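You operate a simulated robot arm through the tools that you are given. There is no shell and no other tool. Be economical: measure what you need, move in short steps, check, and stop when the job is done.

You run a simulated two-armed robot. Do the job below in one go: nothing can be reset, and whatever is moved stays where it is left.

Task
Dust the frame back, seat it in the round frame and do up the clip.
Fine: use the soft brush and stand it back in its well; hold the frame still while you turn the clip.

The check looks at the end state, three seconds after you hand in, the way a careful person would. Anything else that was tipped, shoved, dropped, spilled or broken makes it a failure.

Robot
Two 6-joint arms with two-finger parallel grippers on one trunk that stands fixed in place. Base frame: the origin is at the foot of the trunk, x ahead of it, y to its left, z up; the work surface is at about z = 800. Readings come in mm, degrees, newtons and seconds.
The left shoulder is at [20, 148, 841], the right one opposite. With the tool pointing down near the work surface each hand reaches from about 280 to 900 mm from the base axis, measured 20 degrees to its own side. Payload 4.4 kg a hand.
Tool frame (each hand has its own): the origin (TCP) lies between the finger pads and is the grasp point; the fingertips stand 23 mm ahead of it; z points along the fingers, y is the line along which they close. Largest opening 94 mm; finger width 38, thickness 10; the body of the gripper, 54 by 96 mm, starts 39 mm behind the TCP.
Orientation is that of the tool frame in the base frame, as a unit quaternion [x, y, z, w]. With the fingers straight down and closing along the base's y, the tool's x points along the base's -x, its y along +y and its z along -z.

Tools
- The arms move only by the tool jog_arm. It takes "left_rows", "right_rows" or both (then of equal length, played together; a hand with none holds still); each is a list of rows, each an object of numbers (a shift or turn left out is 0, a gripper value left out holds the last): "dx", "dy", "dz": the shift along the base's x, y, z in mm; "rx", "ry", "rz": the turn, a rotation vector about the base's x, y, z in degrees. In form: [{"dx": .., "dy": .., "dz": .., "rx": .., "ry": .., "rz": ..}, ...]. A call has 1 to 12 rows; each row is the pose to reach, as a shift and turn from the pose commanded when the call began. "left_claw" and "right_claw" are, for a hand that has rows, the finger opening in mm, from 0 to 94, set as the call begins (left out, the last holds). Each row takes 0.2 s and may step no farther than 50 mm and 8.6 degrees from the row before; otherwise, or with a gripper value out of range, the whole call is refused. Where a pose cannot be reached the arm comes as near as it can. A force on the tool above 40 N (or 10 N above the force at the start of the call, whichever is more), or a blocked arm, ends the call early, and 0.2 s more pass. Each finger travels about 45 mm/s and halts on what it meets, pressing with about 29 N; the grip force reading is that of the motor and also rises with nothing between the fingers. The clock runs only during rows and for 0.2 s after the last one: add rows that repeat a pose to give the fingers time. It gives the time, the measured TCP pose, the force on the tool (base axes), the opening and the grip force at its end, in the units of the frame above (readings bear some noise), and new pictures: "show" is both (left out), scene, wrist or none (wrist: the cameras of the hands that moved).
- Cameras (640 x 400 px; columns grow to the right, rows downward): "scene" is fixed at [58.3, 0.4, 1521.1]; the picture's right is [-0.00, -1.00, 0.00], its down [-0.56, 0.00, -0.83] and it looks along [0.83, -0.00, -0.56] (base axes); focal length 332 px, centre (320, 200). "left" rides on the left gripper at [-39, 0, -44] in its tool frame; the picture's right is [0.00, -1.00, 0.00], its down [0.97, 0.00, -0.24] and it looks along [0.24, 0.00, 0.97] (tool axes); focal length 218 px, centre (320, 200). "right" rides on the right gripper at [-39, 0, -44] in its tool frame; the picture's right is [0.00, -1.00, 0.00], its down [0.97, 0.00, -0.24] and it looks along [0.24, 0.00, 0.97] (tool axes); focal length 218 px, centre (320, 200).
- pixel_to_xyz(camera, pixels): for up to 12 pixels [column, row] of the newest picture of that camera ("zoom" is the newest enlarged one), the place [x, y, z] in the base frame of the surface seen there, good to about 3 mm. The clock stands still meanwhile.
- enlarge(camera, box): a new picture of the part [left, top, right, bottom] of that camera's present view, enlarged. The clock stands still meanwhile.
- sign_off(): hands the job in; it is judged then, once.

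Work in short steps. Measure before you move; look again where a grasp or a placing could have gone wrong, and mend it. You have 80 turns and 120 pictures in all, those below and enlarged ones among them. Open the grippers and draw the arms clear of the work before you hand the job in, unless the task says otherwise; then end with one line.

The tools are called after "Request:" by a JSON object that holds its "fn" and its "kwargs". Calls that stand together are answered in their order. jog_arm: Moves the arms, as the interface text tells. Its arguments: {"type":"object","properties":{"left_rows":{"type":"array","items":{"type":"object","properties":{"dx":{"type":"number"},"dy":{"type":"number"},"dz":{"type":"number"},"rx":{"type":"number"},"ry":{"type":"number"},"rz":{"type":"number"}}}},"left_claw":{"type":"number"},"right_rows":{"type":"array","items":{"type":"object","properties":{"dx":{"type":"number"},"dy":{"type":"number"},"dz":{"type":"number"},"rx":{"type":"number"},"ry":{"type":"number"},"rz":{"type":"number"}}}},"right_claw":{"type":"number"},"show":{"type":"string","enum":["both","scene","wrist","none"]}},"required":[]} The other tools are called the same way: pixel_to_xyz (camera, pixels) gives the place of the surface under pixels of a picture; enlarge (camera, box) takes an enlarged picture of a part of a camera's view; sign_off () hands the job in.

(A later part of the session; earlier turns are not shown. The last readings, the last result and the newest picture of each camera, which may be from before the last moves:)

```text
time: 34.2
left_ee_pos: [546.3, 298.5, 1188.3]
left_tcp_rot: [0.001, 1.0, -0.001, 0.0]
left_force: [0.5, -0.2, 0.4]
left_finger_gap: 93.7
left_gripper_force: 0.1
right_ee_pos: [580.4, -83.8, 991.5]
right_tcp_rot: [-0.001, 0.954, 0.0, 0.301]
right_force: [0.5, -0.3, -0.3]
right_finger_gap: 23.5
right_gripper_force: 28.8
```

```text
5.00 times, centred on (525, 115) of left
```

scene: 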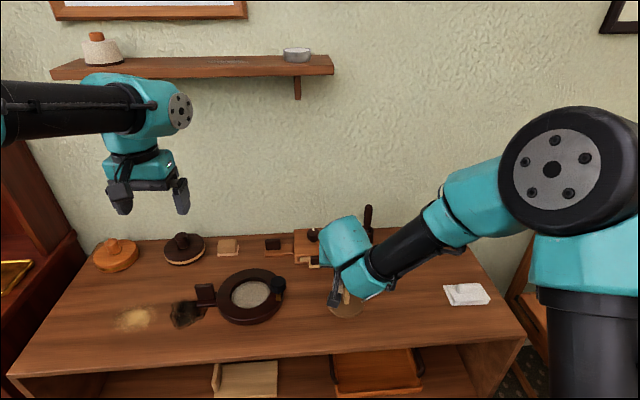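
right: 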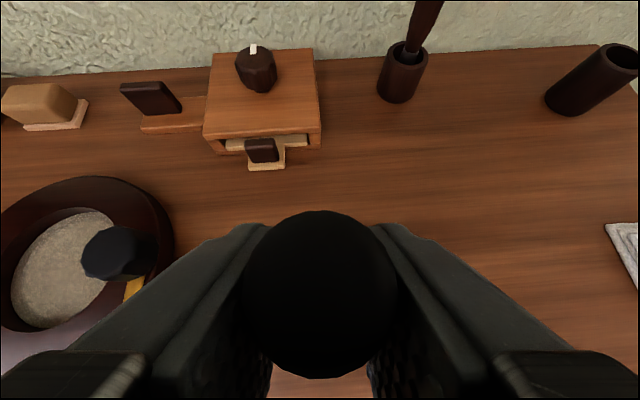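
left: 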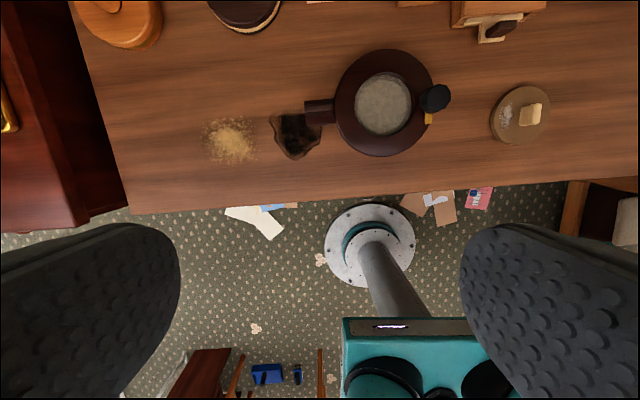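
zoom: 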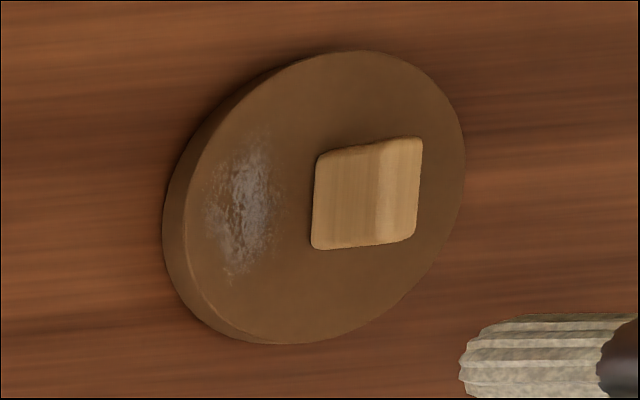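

The force was ~0 during these strokes (the brush likely slid up a little in the grip), and the disc shifted a few mm. I re-measure.

Request:
{"fn": "pixel_to_xyz", "kwargs": {"camera": "zoom", "pixels": [[245, 200], [252, 135], [230, 275], [210, 205], [282, 190], [365, 148], [360, 240], [330, 150], [360, 52], [270, 340], [480, 365], [520, 340]]}}

```text
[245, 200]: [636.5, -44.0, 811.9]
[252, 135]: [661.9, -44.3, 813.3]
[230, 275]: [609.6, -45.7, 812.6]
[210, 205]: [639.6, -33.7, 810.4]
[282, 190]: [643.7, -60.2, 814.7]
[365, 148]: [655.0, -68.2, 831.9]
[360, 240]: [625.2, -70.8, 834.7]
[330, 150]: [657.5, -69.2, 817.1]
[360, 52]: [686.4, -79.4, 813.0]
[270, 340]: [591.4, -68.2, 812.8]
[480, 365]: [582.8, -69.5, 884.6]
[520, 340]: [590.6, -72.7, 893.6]
```

Dust centre now (637,-46), tab edge ≈ -66. I return over it and lower to just under the previous height, checking force.

Request:
{"fn": "jog_arm", "kwargs": {"right_rows": [{"dx": 30, "dy": 20, "dz": -15}, {"dx": 53, "dy": 38, "dz": -45}, {"dx": 53, "dy": 38, "dz": -60}, {"dx": 53, "dy": 38, "dz": -61.5}, {"dx": 53, "dy": 38, "dz": -61.5}], "show": "none"}}

```text
time: 35.4
left_ee_pos: [547.0, 297.0, 1188.9]
left_tcp_rot: [0.0, 1.0, -0.001, 0.0]
left_force: [-0.4, -0.4, -0.3]
left_finger_gap: 93.9
left_gripper_force: 0.0
right_ee_pos: [634.1, -47.6, 929.4]
right_tcp_rot: [0.0, 0.954, 0.0, 0.3]
right_force: [0.3, -0.9, -0.5]
right_finger_gap: 23.9
right_gripper_force: 29.3
```

Request:
{"fn": "jog_arm", "kwargs": {"right_rows": [{"dz": -0.7}, {"dz": -1.4}, {"dz": -2}, {"dz": -2}], "show": "none"}}

```text
time: 36.4
left_ee_pos: [547.7, 297.3, 1187.9]
left_tcp_rot: [0.0, 1.0, -0.001, -0.001]
left_force: [-0.8, 0.0, 0.3]
left_finger_gap: 94.2
left_gripper_force: 0.1
right_ee_pos: [634.0, -46.3, 927.0]
right_tcp_rot: [-0.001, 0.954, 0.0, 0.301]
right_force: [1.3, -0.2, 3.5]
right_finger_gap: 23.6
right_gripper_force: 29.3
```

Contact now at 3.5 N. I go 0.5 mm lower and stroke ±22 mm along x.

Request:
{"fn": "jog_arm", "kwargs": {"right_rows": [{"dx": 8, "dz": -0.4}, {"dx": 16, "dz": -0.4}, {"dx": 24, "dz": -0.4}, {"dx": 16, "dz": -0.4}, {"dx": 8, "dz": -0.4}, {"dx": 0, "dz": -0.4}, {"dx": -8, "dz": -0.4}, {"dx": -16, "dz": -0.4}, {"dx": -24, "dz": -0.4}, {"dx": -16, "dz": -0.4}, {"dx": -8, "dz": -0.4}, {"dx": 0, "dz": -0.4}], "show": "none"}}

Request:
{"fn": "enlarge", "kwargs": {"camera": "left", "box": [480, 65, 580, 165]}}

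```text
time: 39.0
left_ee_pos: [547.4, 296.9, 1187.4]
left_tcp_rot: [0.0, 1.0, -0.002, 0.0]
left_force: [0.4, -0.2, 0.0]
left_finger_gap: 93.9
left_gripper_force: 0.0
right_ee_pos: [633.9, -46.8, 926.5]
right_tcp_rot: [0.0, 0.954, 0.0, 0.301]
right_force: [-3.5, -0.6, 10.9]
right_finger_gap: 23.8
right_gripper_force: 29.1
```

```text
4.00 times, centred on (530, 115) of left
```

zoom: 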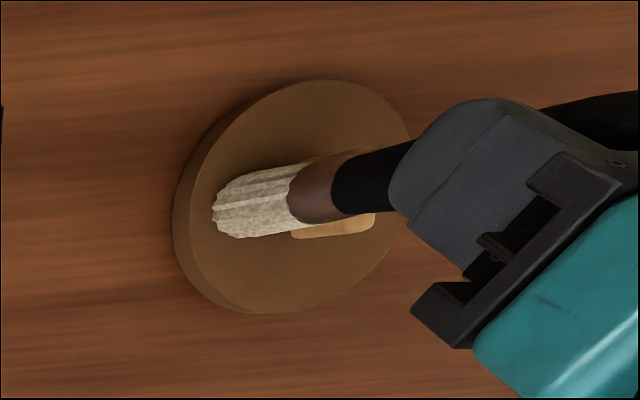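

Contact held at 11 N and the visible surface looks clean. One more pass, then lift to check.

Request:
{"fn": "jog_arm", "kwargs": {"right_rows": [{"dx": 10, "dy": 3}, {"dx": 20, "dy": 3}, {"dx": 10, "dy": 3}, {"dx": 0, "dy": 3}, {"dx": -10, "dy": 3}, {"dx": -20, "dy": 3}, {"dx": -20, "dy": 3, "dz": 25}, {"dx": -35, "dy": -20, "dz": 45}, {"dx": -60, "dy": -50, "dz": 65}], "show": "none"}}

Request:
{"fn": "enlarge", "kwargs": {"camera": "left", "box": [490, 70, 570, 160]}}

```text
time: 41.0
left_ee_pos: [548.4, 297.1, 1187.7]
left_tcp_rot: [0.0, 1.0, 0.0, 0.001]
left_force: [0.7, 0.1, -0.3]
left_finger_gap: 94.2
left_gripper_force: 0.0
right_ee_pos: [576.9, -95.8, 992.2]
right_tcp_rot: [-0.001, 0.954, 0.001, 0.301]
right_force: [-0.2, 1.0, -1.0]
right_finger_gap: 23.9
right_gripper_force: 29.0
```

```text
4.44 times, centred on (530, 115) of left
```

zoom: 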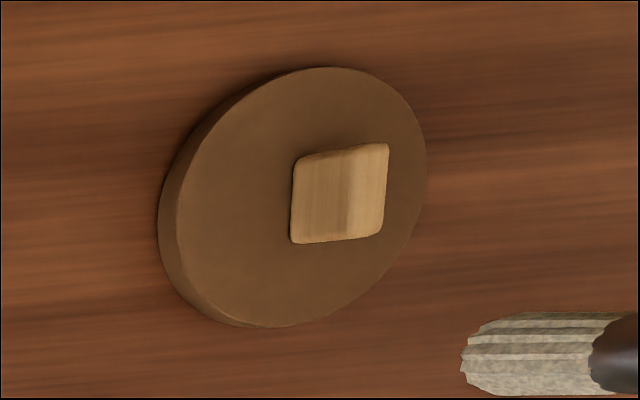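

The disc is clean. I carry the brush back high over its well at (861,-372) and check the alignment there.

Request:
{"fn": "jog_arm", "kwargs": {"right_rows": [{"dz": 30}, {"dx": 15, "dy": -35, "dz": 53}, {"dx": 40, "dy": -75, "dz": 53}, {"dx": 65, "dy": -115, "dz": 53}, {"dx": 92, "dy": -155, "dz": 53}, {"dx": 122, "dy": -192, "dz": 53}, {"dx": 155, "dy": -225, "dz": 53}, {"dx": 190, "dy": -253, "dz": 53}, {"dx": 230, "dy": -270, "dz": 53}, {"dx": 262, "dy": -276, "dz": 53}, {"dx": 280, "dy": -276, "dz": 53}, {"dx": 280, "dy": -276, "dz": 53}], "show": "scene"}}

Request:
{"fn": "enlarge", "kwargs": {"camera": "scene", "box": [410, 170, 470, 260]}}

```text
time: 43.6
left_ee_pos: [547.1, 295.6, 1187.9]
left_tcp_rot: [0.0, 1.0, -0.001, 0.0]
left_force: [0.0, 0.1, 0.9]
left_finger_gap: 93.9
left_gripper_force: 0.1
right_ee_pos: [853.8, -373.3, 1045.0]
right_tcp_rot: [0.001, 0.954, 0.0, 0.301]
right_force: [-0.1, -0.8, -0.6]
right_finger_gap: 23.7
right_gripper_force: 28.6
```

scene: 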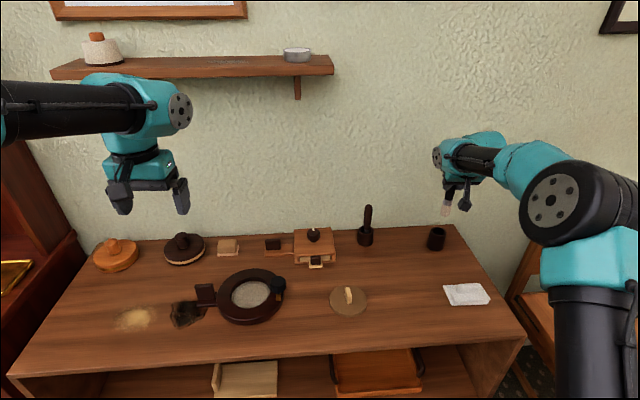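

```text
4.44 times, centred on (440, 215) of scene
```

zoom: 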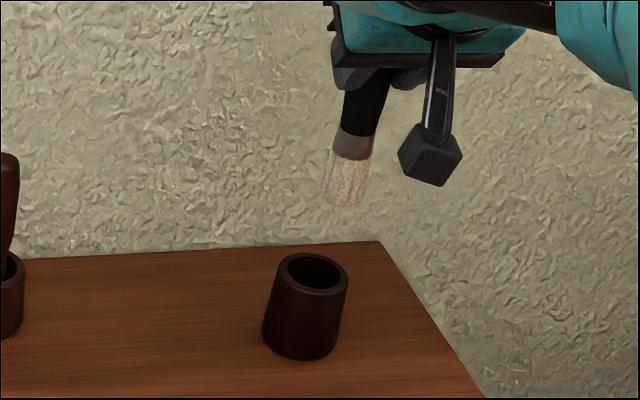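

The tip seems slightly to -y of the well centre; I measure tip and rim points in this zoom.

Request:
{"fn": "pixel_to_xyz", "kwargs": {"camera": "zoom", "pixels": [[325, 195], [345, 203], [362, 202], [340, 195], [278, 270], [348, 275], [312, 252], [312, 295], [312, 285], [350, 145]]}}

Request:
{"fn": "enlarge", "kwargs": {"camera": "right", "box": [220, 100, 420, 300]}}

```text
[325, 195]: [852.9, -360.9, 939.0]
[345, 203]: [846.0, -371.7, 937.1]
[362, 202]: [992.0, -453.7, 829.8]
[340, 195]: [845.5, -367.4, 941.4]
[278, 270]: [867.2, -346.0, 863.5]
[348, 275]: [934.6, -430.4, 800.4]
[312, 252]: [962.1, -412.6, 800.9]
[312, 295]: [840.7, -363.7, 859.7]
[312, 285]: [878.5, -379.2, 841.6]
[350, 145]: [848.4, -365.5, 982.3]
```

```text
2.00 times, centred on (320, 200) of right
```

zoom: 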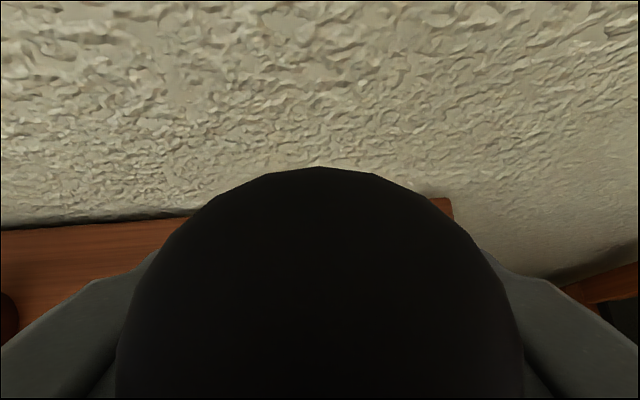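

Tip centre ≈ (858,-375.5), well centre ≈ (862,-369.5). I shift +4, +5.5 and descend to ~15 mm above the rim, then recheck.

Request:
{"fn": "jog_arm", "kwargs": {"right_rows": [{"dx": 4, "dy": 5.5}, {"dx": 4, "dy": 5.5, "dz": -30}, {"dx": 4, "dy": 5.5, "dz": -54}, {"dx": 4, "dy": 5.5, "dz": -54}], "show": "none"}}

Request:
{"fn": "enlarge", "kwargs": {"camera": "scene", "box": [415, 200, 465, 255]}}

```text
time: 44.6
left_ee_pos: [547.8, 296.6, 1187.9]
left_tcp_rot: [0.0, 1.0, -0.001, 0.0]
left_force: [-1.0, -0.8, -0.2]
left_finger_gap: 94.1
left_gripper_force: 0.1
right_ee_pos: [861.3, -366.7, 990.1]
right_tcp_rot: [0.0, 0.954, 0.0, 0.3]
right_force: [0.3, 0.6, 0.0]
right_finger_gap: 23.7
right_gripper_force: 29.0
```

```text
7.27 times, centred on (440, 228) of scene
```

zoom: 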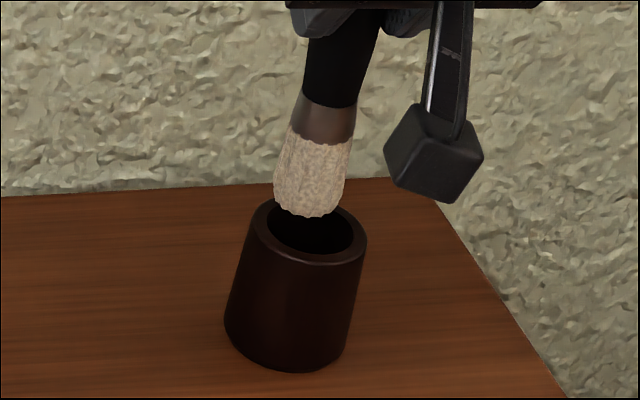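

The tip looks ~3–4 mm too far to +y relative to the well axis. I measure points to settle the x offset too.

Request:
{"fn": "pixel_to_xyz", "kwargs": {"camera": "zoom", "pixels": [[308, 212], [308, 195], [276, 192], [344, 195], [310, 180], [305, 259], [325, 255], [250, 222], [365, 240], [300, 262], [330, 110], [318, 140]]}}

```text
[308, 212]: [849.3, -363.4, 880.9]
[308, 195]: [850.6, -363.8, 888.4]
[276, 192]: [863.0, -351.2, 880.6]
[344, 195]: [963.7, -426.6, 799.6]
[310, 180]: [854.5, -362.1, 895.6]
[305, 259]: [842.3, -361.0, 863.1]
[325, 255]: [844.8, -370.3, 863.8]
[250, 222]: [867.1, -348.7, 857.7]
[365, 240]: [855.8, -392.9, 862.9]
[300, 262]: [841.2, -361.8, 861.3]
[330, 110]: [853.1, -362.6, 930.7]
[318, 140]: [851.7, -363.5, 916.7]
```

Tip centre ≈ (863,-365.3), well centre ≈ (862.5,-370.5). I shift dy -5 and lower into the mouth, watching the force.

Request:
{"fn": "jog_arm", "kwargs": {"right_rows": [{"dy": -5}, {"dy": -5, "dz": -10}, {"dy": -5, "dz": -20}, {"dy": -5, "dz": -30}, {"dy": -5, "dz": -35}], "show": "none"}}

Request:
{"fn": "enlarge", "kwargs": {"camera": "scene", "box": [415, 200, 465, 255]}}

```text
time: 45.8
left_ee_pos: [546.4, 297.7, 1187.7]
left_tcp_rot: [0.0, 1.0, -0.001, 0.0]
left_force: [0.2, -0.8, 0.6]
left_finger_gap: 94.2
left_gripper_force: 0.1
right_ee_pos: [859.6, -372.2, 954.9]
right_tcp_rot: [0.0, 0.954, 0.0, 0.3]
right_force: [-0.6, -1.3, -0.4]
right_finger_gap: 23.5
right_gripper_force: 29.1
```

```text
7.27 times, centred on (440, 228) of scene
```

zoom: 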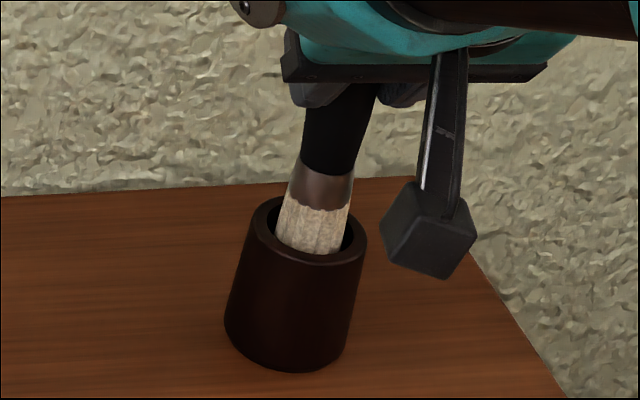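

It's cleanly inside the mouth. I lower toward the floor slowly.

Request:
{"fn": "jog_arm", "kwargs": {"right_rows": [{"dz": -10}, {"dz": -20}, {"dz": -26}, {"dz": -29}, {"dz": -29}], "show": "none"}}

Request:
{"fn": "enlarge", "kwargs": {"camera": "scene", "box": [415, 200, 465, 255]}}

```text
time: 47.0
left_ee_pos: [547.8, 297.2, 1188.1]
left_tcp_rot: [-0.001, 1.0, -0.001, 0.0]
left_force: [-0.2, 0.6, 0.3]
left_finger_gap: 94.0
left_gripper_force: 0.0
right_ee_pos: [859.5, -372.3, 926.2]
right_tcp_rot: [0.0, 0.954, 0.0, 0.301]
right_force: [-0.1, -0.2, -0.6]
right_finger_gap: 23.7
right_gripper_force: 29.1
```

```text
7.27 times, centred on (440, 228) of scene
```

zoom: 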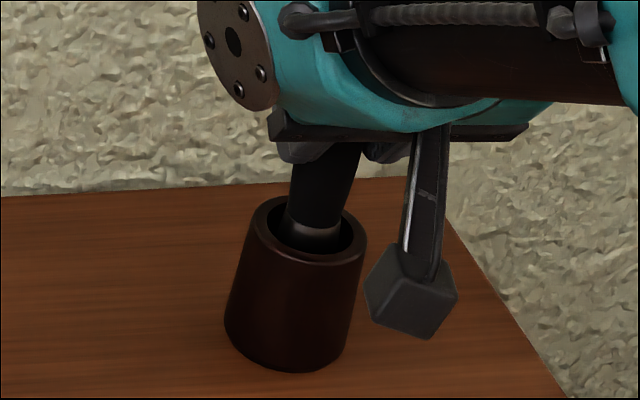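

No contact yet; I feel down a few millimetres more.

Request:
{"fn": "jog_arm", "kwargs": {"right_rows": [{"dz": -1.5}, {"dz": -3}, {"dz": -4}, {"dz": -4}], "show": "none"}}

```text
time: 48.0
left_ee_pos: [547.1, 296.8, 1188.0]
left_tcp_rot: [0.0, 1.0, -0.002, 0.0]
left_force: [0.7, 0.2, 0.2]
left_finger_gap: 94.0
left_gripper_force: 0.1
right_ee_pos: [857.7, -371.4, 924.1]
right_tcp_rot: [-0.001, 0.953, 0.0, 0.302]
right_force: [3.1, 0.7, 13.9]
right_finger_gap: 23.7
right_gripper_force: 29.4
```

Contact at 14 N: it stands on the floor. I ease 1 mm, open, and withdraw along the tool axis.

Request:
{"fn": "jog_arm", "kwargs": {"right_rows": [{"dz": 1}, {"dz": 1}, {"dz": 1}, {"dz": 1}, {"dz": 1}, {"dz": 1}, {"dx": -14, "dz": 20}, {"dx": -35, "dz": 50}, {"dx": -63, "dz": 90}, {"dx": -75, "dz": 120}], "right_claw": 94, "show": "wrist"}}

```text
time: 50.2
left_ee_pos: [547.7, 297.3, 1187.2]
left_tcp_rot: [0.0, 1.0, 0.0, 0.0]
left_force: [-0.4, -0.4, -0.1]
left_finger_gap: 94.1
left_gripper_force: 0.0
right_ee_pos: [785.9, -367.8, 1042.1]
right_tcp_rot: [-0.001, 0.954, 0.0, 0.299]
right_force: [0.5, 0.6, -0.7]
right_finger_gap: 94.0
right_gripper_force: 0.1
```

right: 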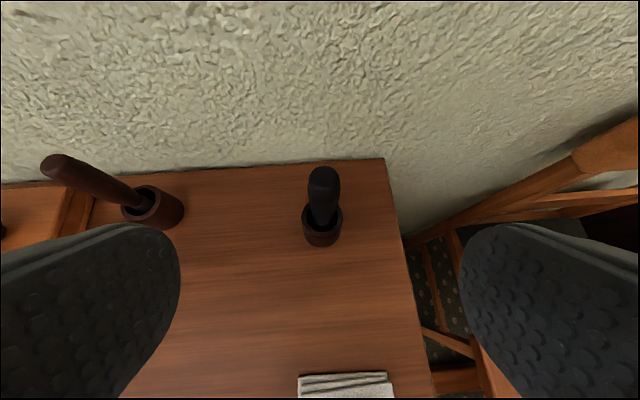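

Both brushes stand in their wells. Now I move the right hand above the disc, turning the tool back to vertical.

Request:
{"fn": "jog_arm", "kwargs": {"right_rows": [{"dx": -15, "dy": 40, "ry": 7}, {"dx": -35, "dy": 80, "ry": 14}, {"dx": -55, "dy": 120, "ry": 21}, {"dx": -75, "dy": 160, "ry": 28}, {"dx": -95, "dy": 200, "dz": -10, "ry": 35}, {"dx": -115, "dy": 240, "dz": -30, "ry": 35}, {"dx": -132, "dy": 275, "dz": -55, "ry": 35}, {"dx": -148, "dy": 297, "dz": -90, "ry": 35}, {"dx": -148, "dy": 297, "dz": -90, "ry": 35}], "show": "wrist"}}

Request:
{"fn": "enlarge", "kwargs": {"camera": "left", "box": [490, 70, 570, 160]}}

```text
time: 52.2
left_ee_pos: [547.6, 297.5, 1187.0]
left_tcp_rot: [0.0, 1.0, 0.0, 0.0]
left_force: [-0.1, -0.4, -0.3]
left_finger_gap: 94.4
left_gripper_force: 0.0
right_ee_pos: [637.0, -74.0, 954.9]
right_tcp_rot: [0.0, 1.0, -0.001, 0.0]
right_force: [-0.1, 0.0, -1.4]
right_finger_gap: 94.1
right_gripper_force: 0.1
```

right: 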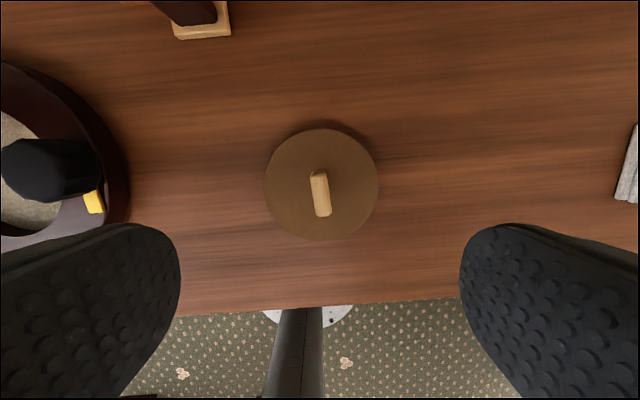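

```text
4.44 times, centred on (530, 115) of left
```

zoom: 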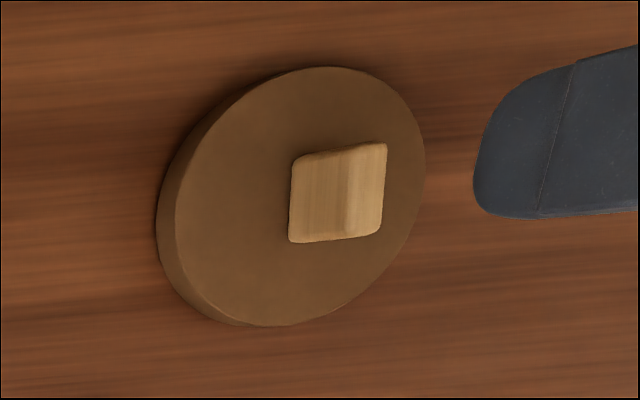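

The disc is centred at about (321,184) in the right view, the tab slightly rotated. I measure the disc, tab, and the recess.

Request:
{"fn": "pixel_to_xyz", "kwargs": {"camera": "right", "pixels": [[318, 173], [323, 208], [320, 190], [264, 184], [378, 184], [321, 130], [321, 239], [313, 178], [316, 212], [327, 173], [331, 211]]}}

Request:
{"fn": "enlarge", "kwargs": {"camera": "right", "box": [260, 120, 380, 245]}}

Request:
{"fn": "enlarge", "kwargs": {"camera": "left", "box": [290, 40, 470, 170]}}

```text
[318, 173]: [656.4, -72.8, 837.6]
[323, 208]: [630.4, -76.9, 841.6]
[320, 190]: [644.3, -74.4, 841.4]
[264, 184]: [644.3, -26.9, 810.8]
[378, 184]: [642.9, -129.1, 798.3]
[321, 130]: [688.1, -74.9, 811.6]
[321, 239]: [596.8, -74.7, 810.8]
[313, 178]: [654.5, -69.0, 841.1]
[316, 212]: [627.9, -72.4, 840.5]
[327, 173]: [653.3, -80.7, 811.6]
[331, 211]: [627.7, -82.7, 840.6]
```

```text
3.20 times, centred on (320, 182) of right
```

zoom: 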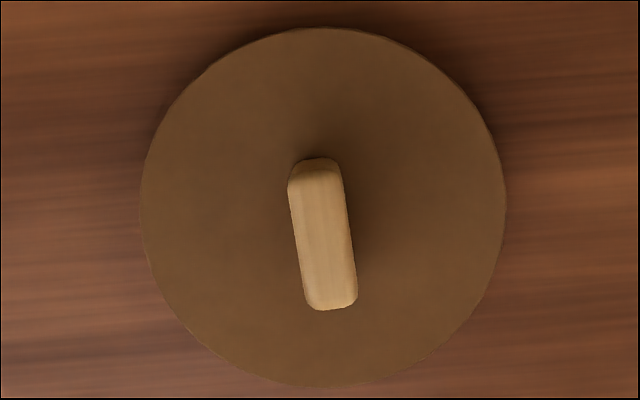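

```text
3.08 times, centred on (380, 105) of left
```

zoom: 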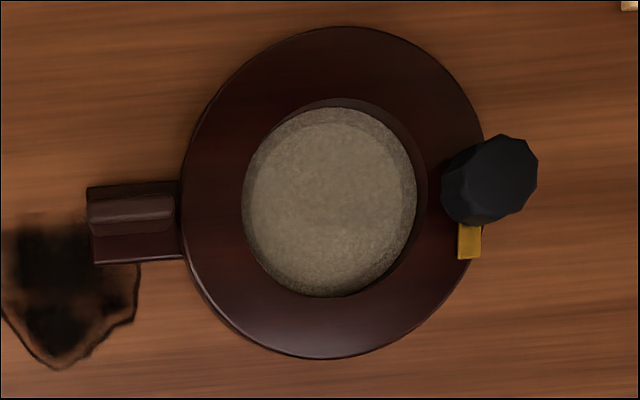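

I measure the recess edges and the knob from this left zoom.

Request:
{"fn": "pixel_to_xyz", "kwargs": {"camera": "zoom", "pixels": [[245, 200], [238, 200], [425, 190], [432, 190], [340, 104], [340, 96], [330, 300], [330, 308], [182, 195], [345, 28], [320, 357], [480, 130]]}}

Request:
{"fn": "pixel_to_xyz", "kwargs": {"camera": "zoom", "pixels": [[490, 165], [510, 140], [530, 180], [455, 200], [495, 215], [470, 245], [470, 256], [130, 208], [130, 220], [95, 210], [170, 208], [130, 250]]}}

```text
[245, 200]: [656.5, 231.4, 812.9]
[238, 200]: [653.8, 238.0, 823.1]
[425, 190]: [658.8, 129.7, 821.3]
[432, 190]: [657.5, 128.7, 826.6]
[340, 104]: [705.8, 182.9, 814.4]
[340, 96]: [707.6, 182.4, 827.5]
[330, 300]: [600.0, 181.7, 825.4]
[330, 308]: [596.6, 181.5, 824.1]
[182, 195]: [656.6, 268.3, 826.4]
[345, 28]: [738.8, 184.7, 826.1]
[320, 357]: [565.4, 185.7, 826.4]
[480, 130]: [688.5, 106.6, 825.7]
```

```text
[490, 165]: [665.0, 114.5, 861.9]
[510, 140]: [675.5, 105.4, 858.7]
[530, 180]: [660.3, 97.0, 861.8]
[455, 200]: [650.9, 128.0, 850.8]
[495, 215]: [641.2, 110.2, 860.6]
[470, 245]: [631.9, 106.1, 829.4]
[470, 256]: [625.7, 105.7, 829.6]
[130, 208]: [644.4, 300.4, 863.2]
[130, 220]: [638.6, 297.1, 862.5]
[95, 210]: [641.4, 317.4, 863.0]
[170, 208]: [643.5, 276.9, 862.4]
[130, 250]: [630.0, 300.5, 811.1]
```

Recess centre ≈ (653,183), r≈53; disc r≈47 with tab centre (642.5,-75) rotated about 6.5°. I lower over the tab with the fingers at 50 mm.

Request:
{"fn": "jog_arm", "kwargs": {"right_rows": [{"dx": 5.5, "dy": -1, "dz": -30, "rz": 6.5}, {"dx": 5.5, "dy": -1, "dz": -70, "rz": 6.5}, {"dx": 5.5, "dy": -1, "dz": -100, "rz": 6.5}, {"dx": 5.5, "dy": -1, "dz": -114, "rz": 6.5}, {"dx": 5.5, "dy": -1, "dz": -114, "rz": 6.5}], "right_claw": 50, "show": "wrist"}}

```text
time: 53.4
left_ee_pos: [547.7, 297.9, 1187.7]
left_tcp_rot: [0.0, 1.0, 0.0, 0.001]
left_force: [0.4, -0.4, 0.2]
left_finger_gap: 94.1
left_gripper_force: 0.1
right_ee_pos: [641.1, -75.4, 839.0]
right_tcp_rot: [-0.056, 0.998, 0.001, 0.0]
right_force: [0.9, 0.2, 0.0]
right_finger_gap: 49.9
right_gripper_force: 0.1
```

right: 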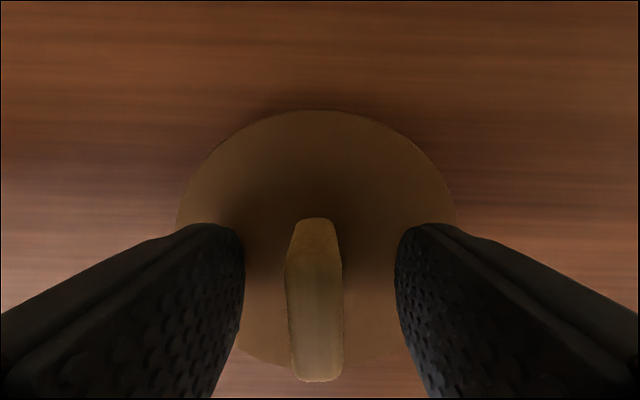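

Tab centred between fingers and aligned. I close on it, then lift 60 mm.

Request:
{"fn": "jog_arm", "kwargs": {"right_rows": [{"dz": 0}, {"dz": 0}, {"dz": 0}, {"dz": 0}, {"dz": 10}, {"dz": 40}, {"dz": 70}, {"dz": 70}], "right_claw": 4, "show": "wrist"}}

Request:
{"fn": "enlarge", "kwargs": {"camera": "left", "box": [460, 50, 600, 190]}}

```text
time: 55.2
left_ee_pos: [546.5, 296.7, 1187.5]
left_tcp_rot: [0.0, 1.0, -0.001, 0.0]
left_force: [-0.6, -0.2, -0.2]
left_finger_gap: 93.9
left_gripper_force: 0.1
right_ee_pos: [638.9, -75.9, 908.6]
right_tcp_rot: [-0.057, 0.998, 0.0, 0.0]
right_force: [0.0, -0.6, -1.1]
right_finger_gap: 12.4
right_gripper_force: 28.9
```

right: 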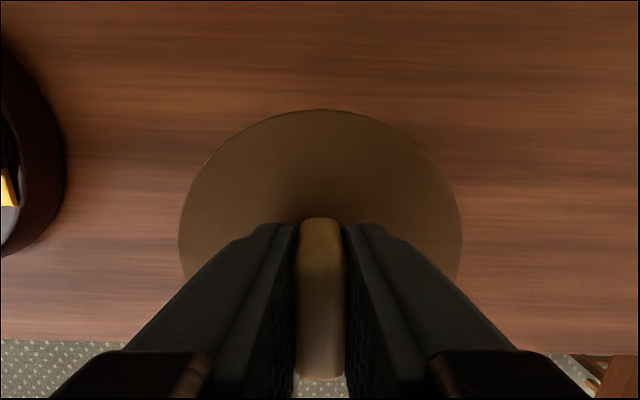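

```text
2.86 times, centred on (530, 120) of left
```

zoom: 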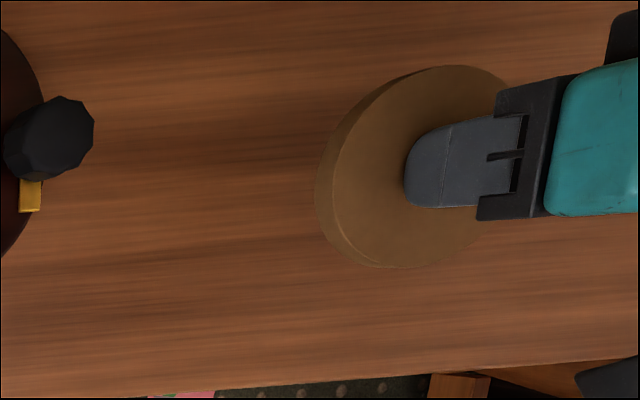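

The disc is held level. I raise and carry it over the recess at (653,183), undoing the 6.5° turn.

Request:
{"fn": "jog_arm", "kwargs": {"right_rows": [{"dz": 35, "dy": 10}, {"dz": 35, "dy": 50, "dx": 3, "rz": -3}, {"dz": 35, "dy": 95, "dx": 6, "rz": -6.5}, {"dz": 35, "dy": 140, "dx": 9, "rz": -6.5}, {"dz": 35, "dy": 185, "dx": 12, "rz": -6.5}, {"dz": 35, "dy": 230, "dx": 14, "rz": -6.5}, {"dz": 35, "dy": 259, "dx": 14, "rz": -6.5}, {"dz": 35, "dy": 259, "dx": 14, "rz": -6.5}], "show": "both"}}

Request:
{"fn": "enlarge", "kwargs": {"camera": "left", "box": [290, 20, 490, 180]}}

```text
time: 57.0
left_ee_pos: [547.2, 296.7, 1187.0]
left_tcp_rot: [0.0, 1.0, -0.001, 0.0]
left_force: [-0.3, -0.5, 0.4]
left_finger_gap: 93.7
left_gripper_force: 0.1
right_ee_pos: [655.4, 186.0, 942.5]
right_tcp_rot: [0.0, 1.0, 0.0, 0.0]
right_force: [-0.5, -0.2, -0.5]
right_finger_gap: 12.4
right_gripper_force: 29.3
```

scene: 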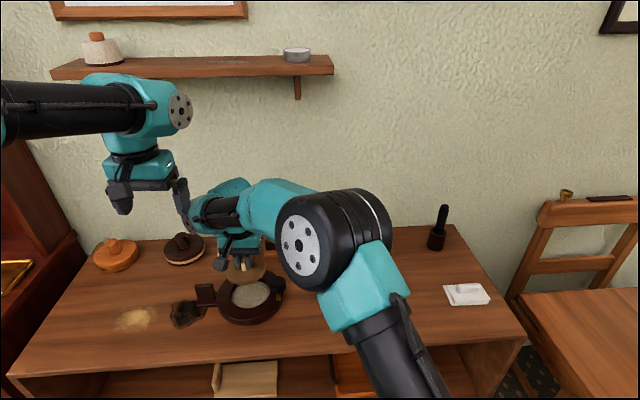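
right: 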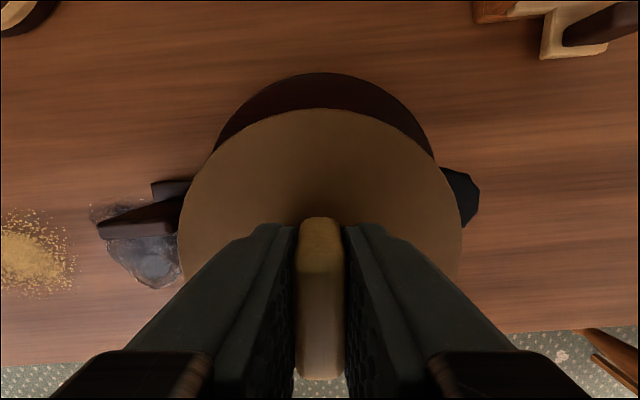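

```text
2.50 times, centred on (390, 100) of left
```

zoom: 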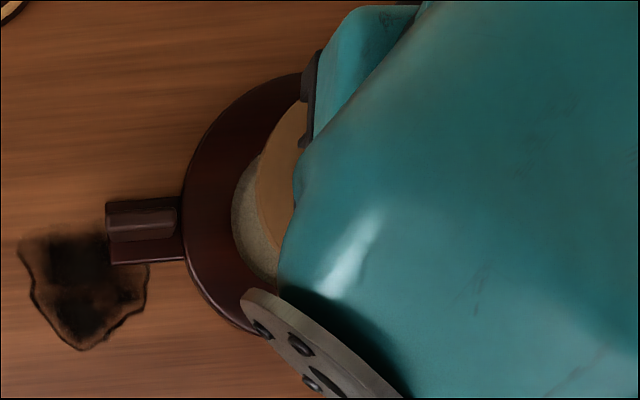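

Over the ring and nearly centred. I nudge (-2,-2) and lower until the disc is just above the ring's rim, then check.

Request:
{"fn": "jog_arm", "kwargs": {"right_rows": [{"dx": -2, "dy": -2, "dz": -20}, {"dx": -2, "dy": -2, "dz": -50}, {"dx": -2, "dy": -2, "dz": -68}, {"dx": -2, "dy": -2, "dz": -72}, {"dx": -2, "dy": -2, "dz": -72}], "show": "both"}}

Request:
{"fn": "enlarge", "kwargs": {"camera": "scene", "box": [190, 240, 300, 330]}}

```text
time: 58.2
left_ee_pos: [546.9, 296.8, 1188.7]
left_tcp_rot: [0.0, 1.0, -0.001, 0.001]
left_force: [0.6, 0.2, 0.7]
left_finger_gap: 93.7
left_gripper_force: 0.1
right_ee_pos: [654.8, 183.3, 872.0]
right_tcp_rot: [0.0, 1.0, 0.0, -0.001]
right_force: [-0.2, -0.2, -1.1]
right_finger_gap: 12.2
right_gripper_force: 28.9
```

scene: 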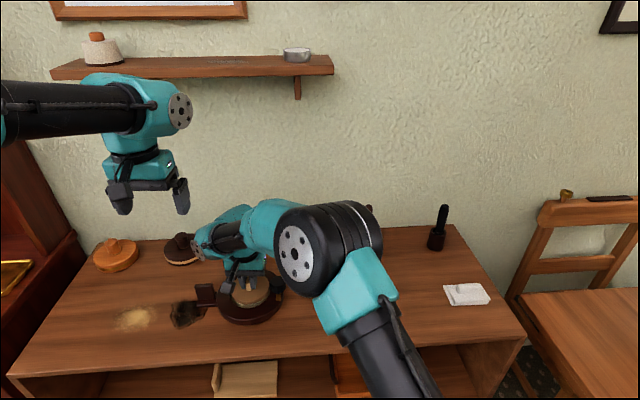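
right: 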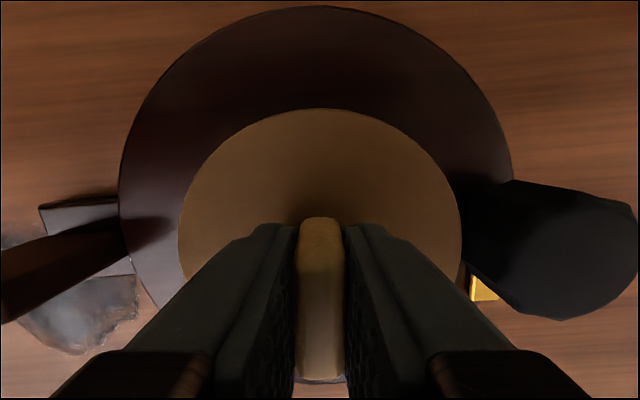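

```text
4.44 times, centred on (245, 285) of scene
```

zoom: 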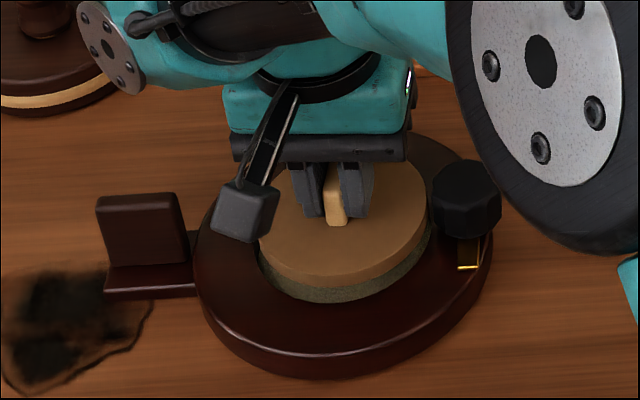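

Alignment is good (ring centre ≈ (654,185)). I nudge +1 in y and lower into the recess until contact.

Request:
{"fn": "jog_arm", "kwargs": {"right_rows": [{"dy": 1, "dz": -7}, {"dy": 1, "dz": -13}, {"dy": 1, "dz": -18}, {"dy": 1, "dz": -20}, {"dy": 1, "dz": -20}], "show": "none"}}

Request:
{"fn": "enlarge", "kwargs": {"camera": "scene", "box": [190, 240, 300, 330]}}

```text
time: 59.4
left_ee_pos: [548.0, 296.2, 1187.6]
left_tcp_rot: [-0.001, 1.0, -0.001, 0.0]
left_force: [0.2, -0.5, 0.9]
left_finger_gap: 94.2
left_gripper_force: 0.0
right_ee_pos: [652.9, 182.1, 852.3]
right_tcp_rot: [0.001, 1.0, 0.0, 0.0]
right_force: [0.0, -0.1, -0.4]
right_finger_gap: 12.4
right_gripper_force: 28.6
```

```text
4.44 times, centred on (245, 285) of scene
```

zoom: 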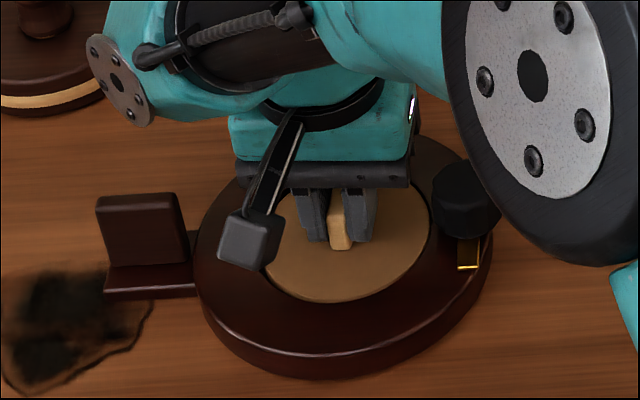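

The disc is inside the recess, no contact yet. I lower a bit more to touch the floor.

Request:
{"fn": "jog_arm", "kwargs": {"right_rows": [{"dz": -1}, {"dz": -2}, {"dz": -3}, {"dz": -3}], "show": "none"}}

```text
time: 60.4
left_ee_pos: [546.5, 297.9, 1187.6]
left_tcp_rot: [0.0, 1.0, 0.0, 0.0]
left_force: [0.0, -0.4, -0.5]
left_finger_gap: 94.3
left_gripper_force: 0.0
right_ee_pos: [654.4, 183.8, 849.7]
right_tcp_rot: [0.0, 1.0, 0.0, 0.001]
right_force: [1.1, 2.7, 15.7]
right_finger_gap: 12.6
right_gripper_force: 29.2
```

Contact at 16 N: seated on the floor. I ease off, open to 40 mm and rise straight up.

Request:
{"fn": "jog_arm", "kwargs": {"right_rows": [{"dz": 0.8}, {"dz": 0.8}, {"dz": 0.8}, {"dz": 0.8}, {"dz": 15}, {"dz": 50}, {"dz": 90}, {"dz": 100, "dy": -40}, {"dz": 110, "dy": -80}], "right_claw": 40, "show": "both"}}

Request:
{"fn": "enlarge", "kwargs": {"camera": "right", "box": [80, 60, 400, 300]}}

Request:
{"fn": "enlarge", "kwargs": {"camera": "left", "box": [290, 30, 470, 170]}}

```text
time: 62.4
left_ee_pos: [547.0, 298.2, 1187.3]
left_tcp_rot: [0.0, 1.0, -0.001, 0.001]
left_force: [-0.4, 0.0, -0.6]
left_finger_gap: 93.8
left_gripper_force: 0.1
right_ee_pos: [652.3, 102.1, 955.4]
right_tcp_rot: [-0.001, 1.0, -0.001, -0.001]
right_force: [-0.2, 0.6, 0.6]
right_finger_gap: 39.9
right_gripper_force: 0.1
```

scene: 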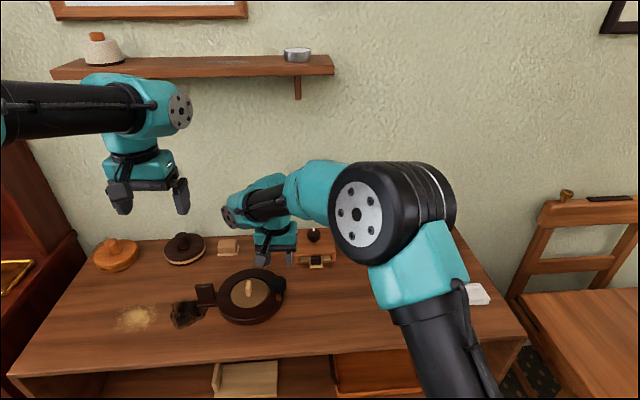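
right: 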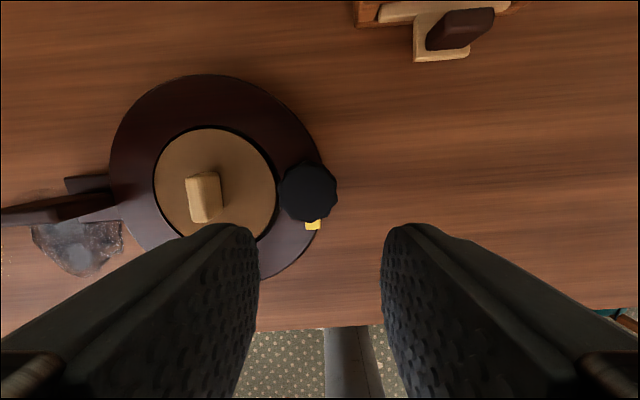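

```text
1.67 times, centred on (240, 180) of right
```

zoom: 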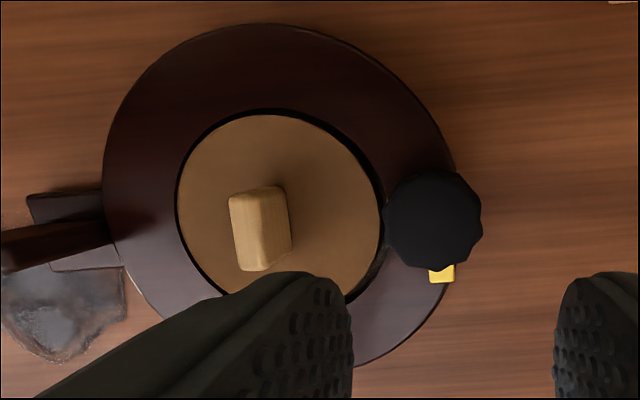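

```text
2.86 times, centred on (380, 100) of left
```

zoom: 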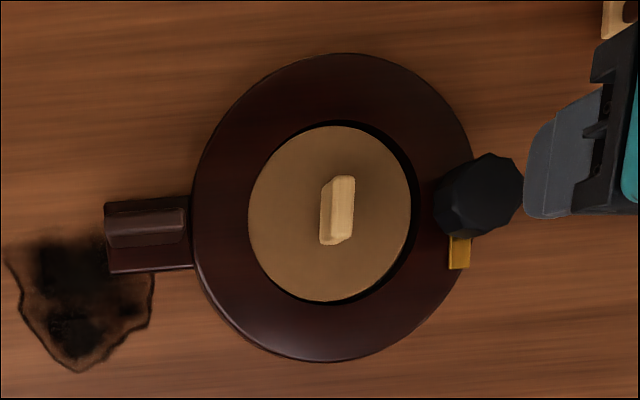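

The disc sits in the recess. I measure the knob and handle plate precisely.

Request:
{"fn": "pixel_to_xyz", "kwargs": {"camera": "right", "pixels": [[307, 188], [281, 190], [335, 190], [307, 165], [308, 218], [313, 224], [313, 229], [200, 180], [190, 150]]}}

Request:
{"fn": "pixel_to_xyz", "kwargs": {"camera": "zoom", "pixels": [[145, 210], [145, 220], [145, 233], [108, 220], [183, 220], [145, 262], [145, 203], [460, 250], [460, 266], [300, 170], [280, 260], [390, 220]]}}

Request:
{"fn": "enlarge", "kwargs": {"camera": "scene", "box": [190, 255, 300, 330]}}

```text
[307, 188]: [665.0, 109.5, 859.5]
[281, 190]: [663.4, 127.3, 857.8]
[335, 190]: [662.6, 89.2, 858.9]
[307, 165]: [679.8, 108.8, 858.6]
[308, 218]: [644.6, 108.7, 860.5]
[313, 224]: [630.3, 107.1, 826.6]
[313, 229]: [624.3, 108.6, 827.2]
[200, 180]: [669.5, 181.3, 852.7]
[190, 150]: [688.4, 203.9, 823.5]
```

```text
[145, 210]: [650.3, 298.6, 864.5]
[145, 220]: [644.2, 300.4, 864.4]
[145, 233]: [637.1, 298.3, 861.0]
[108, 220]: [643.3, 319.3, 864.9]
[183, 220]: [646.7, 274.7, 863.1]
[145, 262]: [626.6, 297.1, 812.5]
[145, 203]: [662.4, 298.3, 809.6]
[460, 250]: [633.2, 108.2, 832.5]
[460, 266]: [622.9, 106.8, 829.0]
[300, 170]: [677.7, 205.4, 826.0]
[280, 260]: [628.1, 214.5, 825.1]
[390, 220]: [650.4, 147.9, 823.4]
```

```text
5.33 times, centred on (245, 292) of scene
```

zoom: 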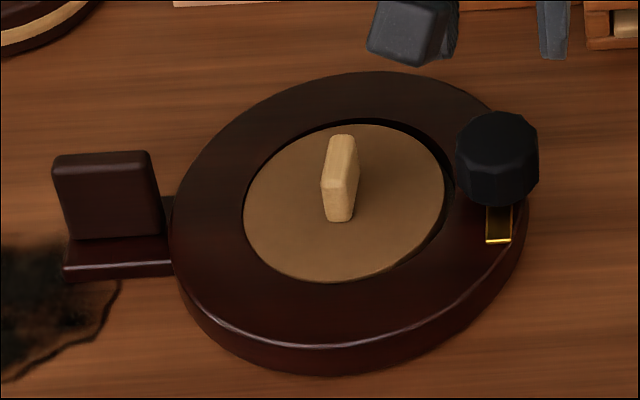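

Knob centre (662,108), r≈18, top 860; bar points to -x and must swing to +y (over the disc). The plate is centred at (643.5,297), 13 mm thick along x. I bring the left hand over it, turning 90° so it closes along x.

Request:
{"fn": "jog_arm", "kwargs": {"left_rows": [{"dx": 9, "dz": -24, "rz": 8.2}, {"dx": 18, "dz": -48, "rz": 16.4}, {"dx": 27, "dz": -72, "rz": 24.6}, {"dx": 36, "dz": -96, "rz": 32.8}, {"dx": 45, "dz": -120, "rz": 41}, {"dx": 54, "dz": -144, "rz": 49.2}, {"dx": 63, "dz": -168, "rz": 57.4}, {"dx": 72, "dz": -192, "rz": 65.6}, {"dx": 81, "dz": -216, "rz": 73.8}, {"dx": 90, "dz": -240, "rz": 82}, {"dx": 96, "dz": -264, "rz": 90}, {"dx": 96, "dz": -275, "rz": 90}], "show": "both"}}

```text
time: 65.0
left_ee_pos: [644.8, 295.6, 910.8]
left_tcp_rot: [0.708, -0.706, 0.001, 0.0]
left_force: [-0.4, 0.1, 0.8]
left_finger_gap: 94.1
left_gripper_force: 0.0
right_ee_pos: [652.3, 101.1, 956.2]
right_tcp_rot: [-0.001, 1.0, 0.0, 0.0]
right_force: [-0.2, -0.3, -1.3]
right_finger_gap: 40.1
right_gripper_force: 0.1
```

scene: 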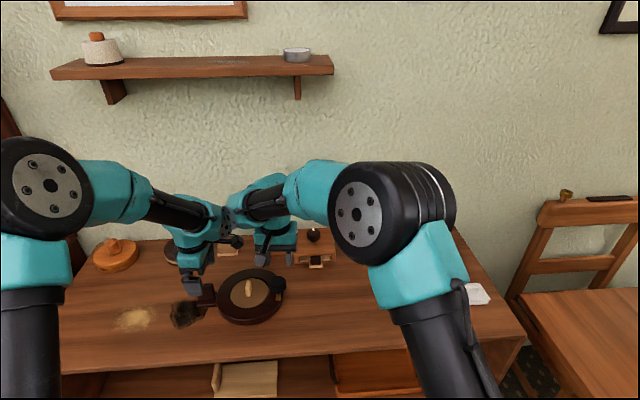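
left: 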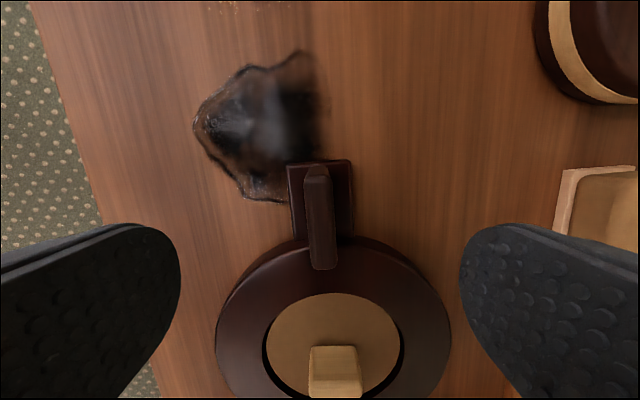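

The two wrists look close around scene (225,218); I zoom in to judge clearance before proceeding.

Request:
{"fn": "enlarge", "kwargs": {"camera": "scene", "box": [130, 160, 320, 310]}}

Request:
{"fn": "pixel_to_xyz", "kwargs": {"camera": "scene", "pixels": [[190, 235], [205, 215], [213, 222], [222, 218], [228, 218], [235, 215], [237, 241], [270, 195], [240, 205], [215, 212], [175, 235], [250, 240]]}}

```text
2.67 times, centred on (225, 235) of scene
```

zoom: 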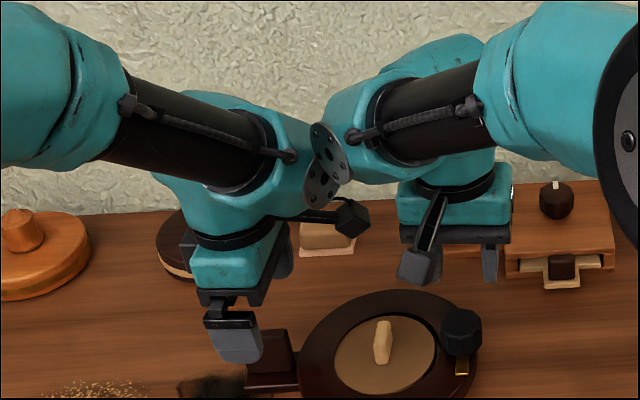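

```text
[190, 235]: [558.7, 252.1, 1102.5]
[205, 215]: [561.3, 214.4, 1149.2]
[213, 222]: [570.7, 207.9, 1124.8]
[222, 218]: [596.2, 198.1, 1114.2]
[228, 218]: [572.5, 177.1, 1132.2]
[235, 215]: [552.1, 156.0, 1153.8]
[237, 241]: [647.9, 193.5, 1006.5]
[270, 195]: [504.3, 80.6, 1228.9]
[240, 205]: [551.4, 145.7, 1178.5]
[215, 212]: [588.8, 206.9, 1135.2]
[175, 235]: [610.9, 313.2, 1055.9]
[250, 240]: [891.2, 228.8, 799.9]
```

The two wrist housings are only a little apart (y≈177 vs ≈197). I tilt the left tool 25° about x, moving its wrist away to +y, while descending over the plate.

Request:
{"fn": "jog_arm", "kwargs": {"left_rows": [{"dy": 2, "rx": -8.3}, {"dy": 4, "rx": -16.6}, {"dy": 4, "rx": -25}, {"dy": 4, "dz": -25, "rx": -25}, {"dy": 4, "dz": -45, "rx": -25}, {"dy": 4, "dz": -58, "rx": -25}, {"dy": 4, "dz": -58, "rx": -25}], "show": "both"}}

Request:
{"fn": "enlarge", "kwargs": {"camera": "scene", "box": [130, 160, 320, 310]}}

```text
time: 66.6
left_ee_pos: [643.0, 302.0, 854.9]
left_tcp_rot: [0.691, -0.69, 0.154, 0.153]
left_force: [-0.5, -0.3, -0.2]
left_finger_gap: 94.0
left_gripper_force: 0.2
right_ee_pos: [652.5, 101.1, 956.0]
right_tcp_rot: [-0.001, 1.0, 0.0, 0.0]
right_force: [-0.2, 0.4, 0.5]
right_finger_gap: 40.1
right_gripper_force: 0.1
```

scene: 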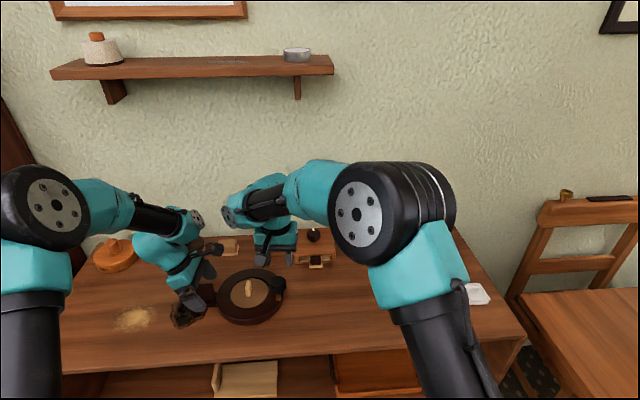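
left: 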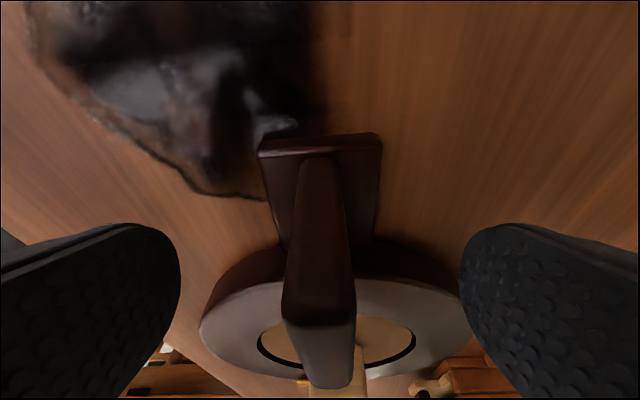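

```text
2.67 times, centred on (225, 235) of scene
```

zoom: 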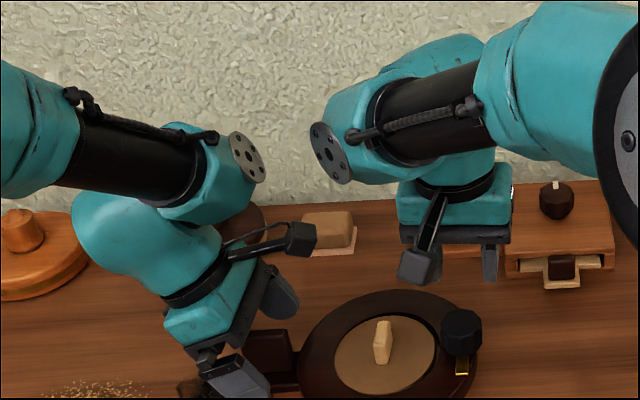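

Clear separation now; the plate is centred at column ~319 in the left view. I close the left fingers on it.

Request:
{"fn": "jog_arm", "kwargs": {"left_rows": [{"dz": 0}, {"dz": 0}, {"dz": 0}, {"dz": 0}, {"dz": 0}, {"dz": 0}], "left_claw": 5, "show": "wrist"}}

```text
time: 68.0
left_ee_pos: [642.4, 301.4, 854.0]
left_tcp_rot: [0.69, -0.69, 0.153, 0.153]
left_force: [-1.0, 0.9, 2.6]
left_finger_gap: 12.8
left_gripper_force: 29.1
right_ee_pos: [652.6, 101.8, 955.7]
right_tcp_rot: [0.0, 1.0, 0.0, 0.0]
right_force: [0.3, 0.1, -0.3]
right_finger_gap: 40.1
right_gripper_force: 0.1
```

left: 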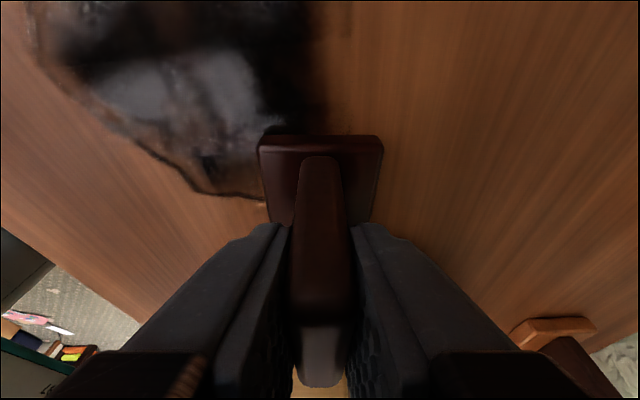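

The frame is held (12.8 mm). I recheck the knob centre from the right view before lowering the right hand on it.

Request:
{"fn": "pixel_to_xyz", "kwargs": {"camera": "right", "pixels": [[281, 190], [335, 190], [307, 165], [308, 218]]}}

Request:
{"fn": "enlarge", "kwargs": {"camera": "right", "box": [250, 140, 370, 250]}}

```text
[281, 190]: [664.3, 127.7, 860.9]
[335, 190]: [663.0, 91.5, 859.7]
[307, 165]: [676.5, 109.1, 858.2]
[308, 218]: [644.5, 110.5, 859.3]
```

```text
3.64 times, centred on (310, 195) of right
```

zoom: 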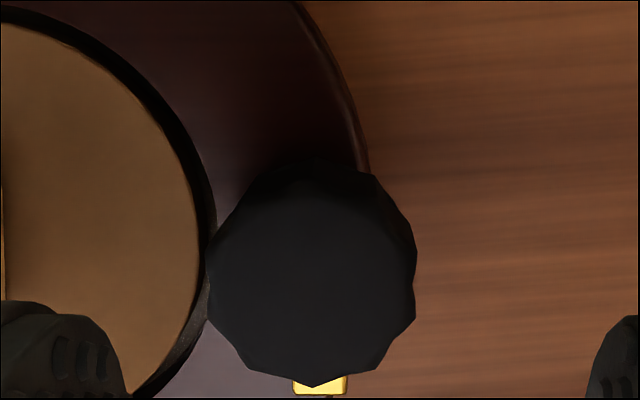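

The knob appears lower in the present view than before: the frame yawed slightly when gripped. I measure in this fresh zoom and look at the whole.

Request:
{"fn": "pixel_to_xyz", "kwargs": {"camera": "zoom", "pixels": [[208, 270], [415, 270], [312, 180], [312, 375], [311, 270], [300, 390], [340, 390], [100, 150]]}}

Request:
{"fn": "enlarge", "kwargs": {"camera": "scene", "box": [170, 240, 300, 330]}}

```text
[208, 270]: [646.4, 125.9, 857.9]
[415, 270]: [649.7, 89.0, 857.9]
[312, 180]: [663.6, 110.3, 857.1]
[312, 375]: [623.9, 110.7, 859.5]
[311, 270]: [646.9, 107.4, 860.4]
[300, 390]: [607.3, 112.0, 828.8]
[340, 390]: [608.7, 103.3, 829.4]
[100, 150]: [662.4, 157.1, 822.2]
```

```text
4.44 times, centred on (235, 285) of scene
```

zoom: 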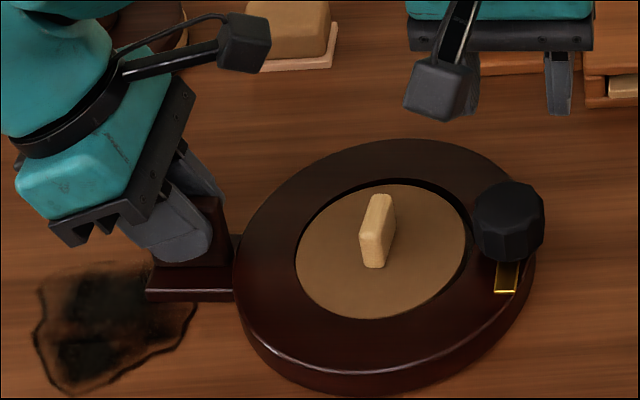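

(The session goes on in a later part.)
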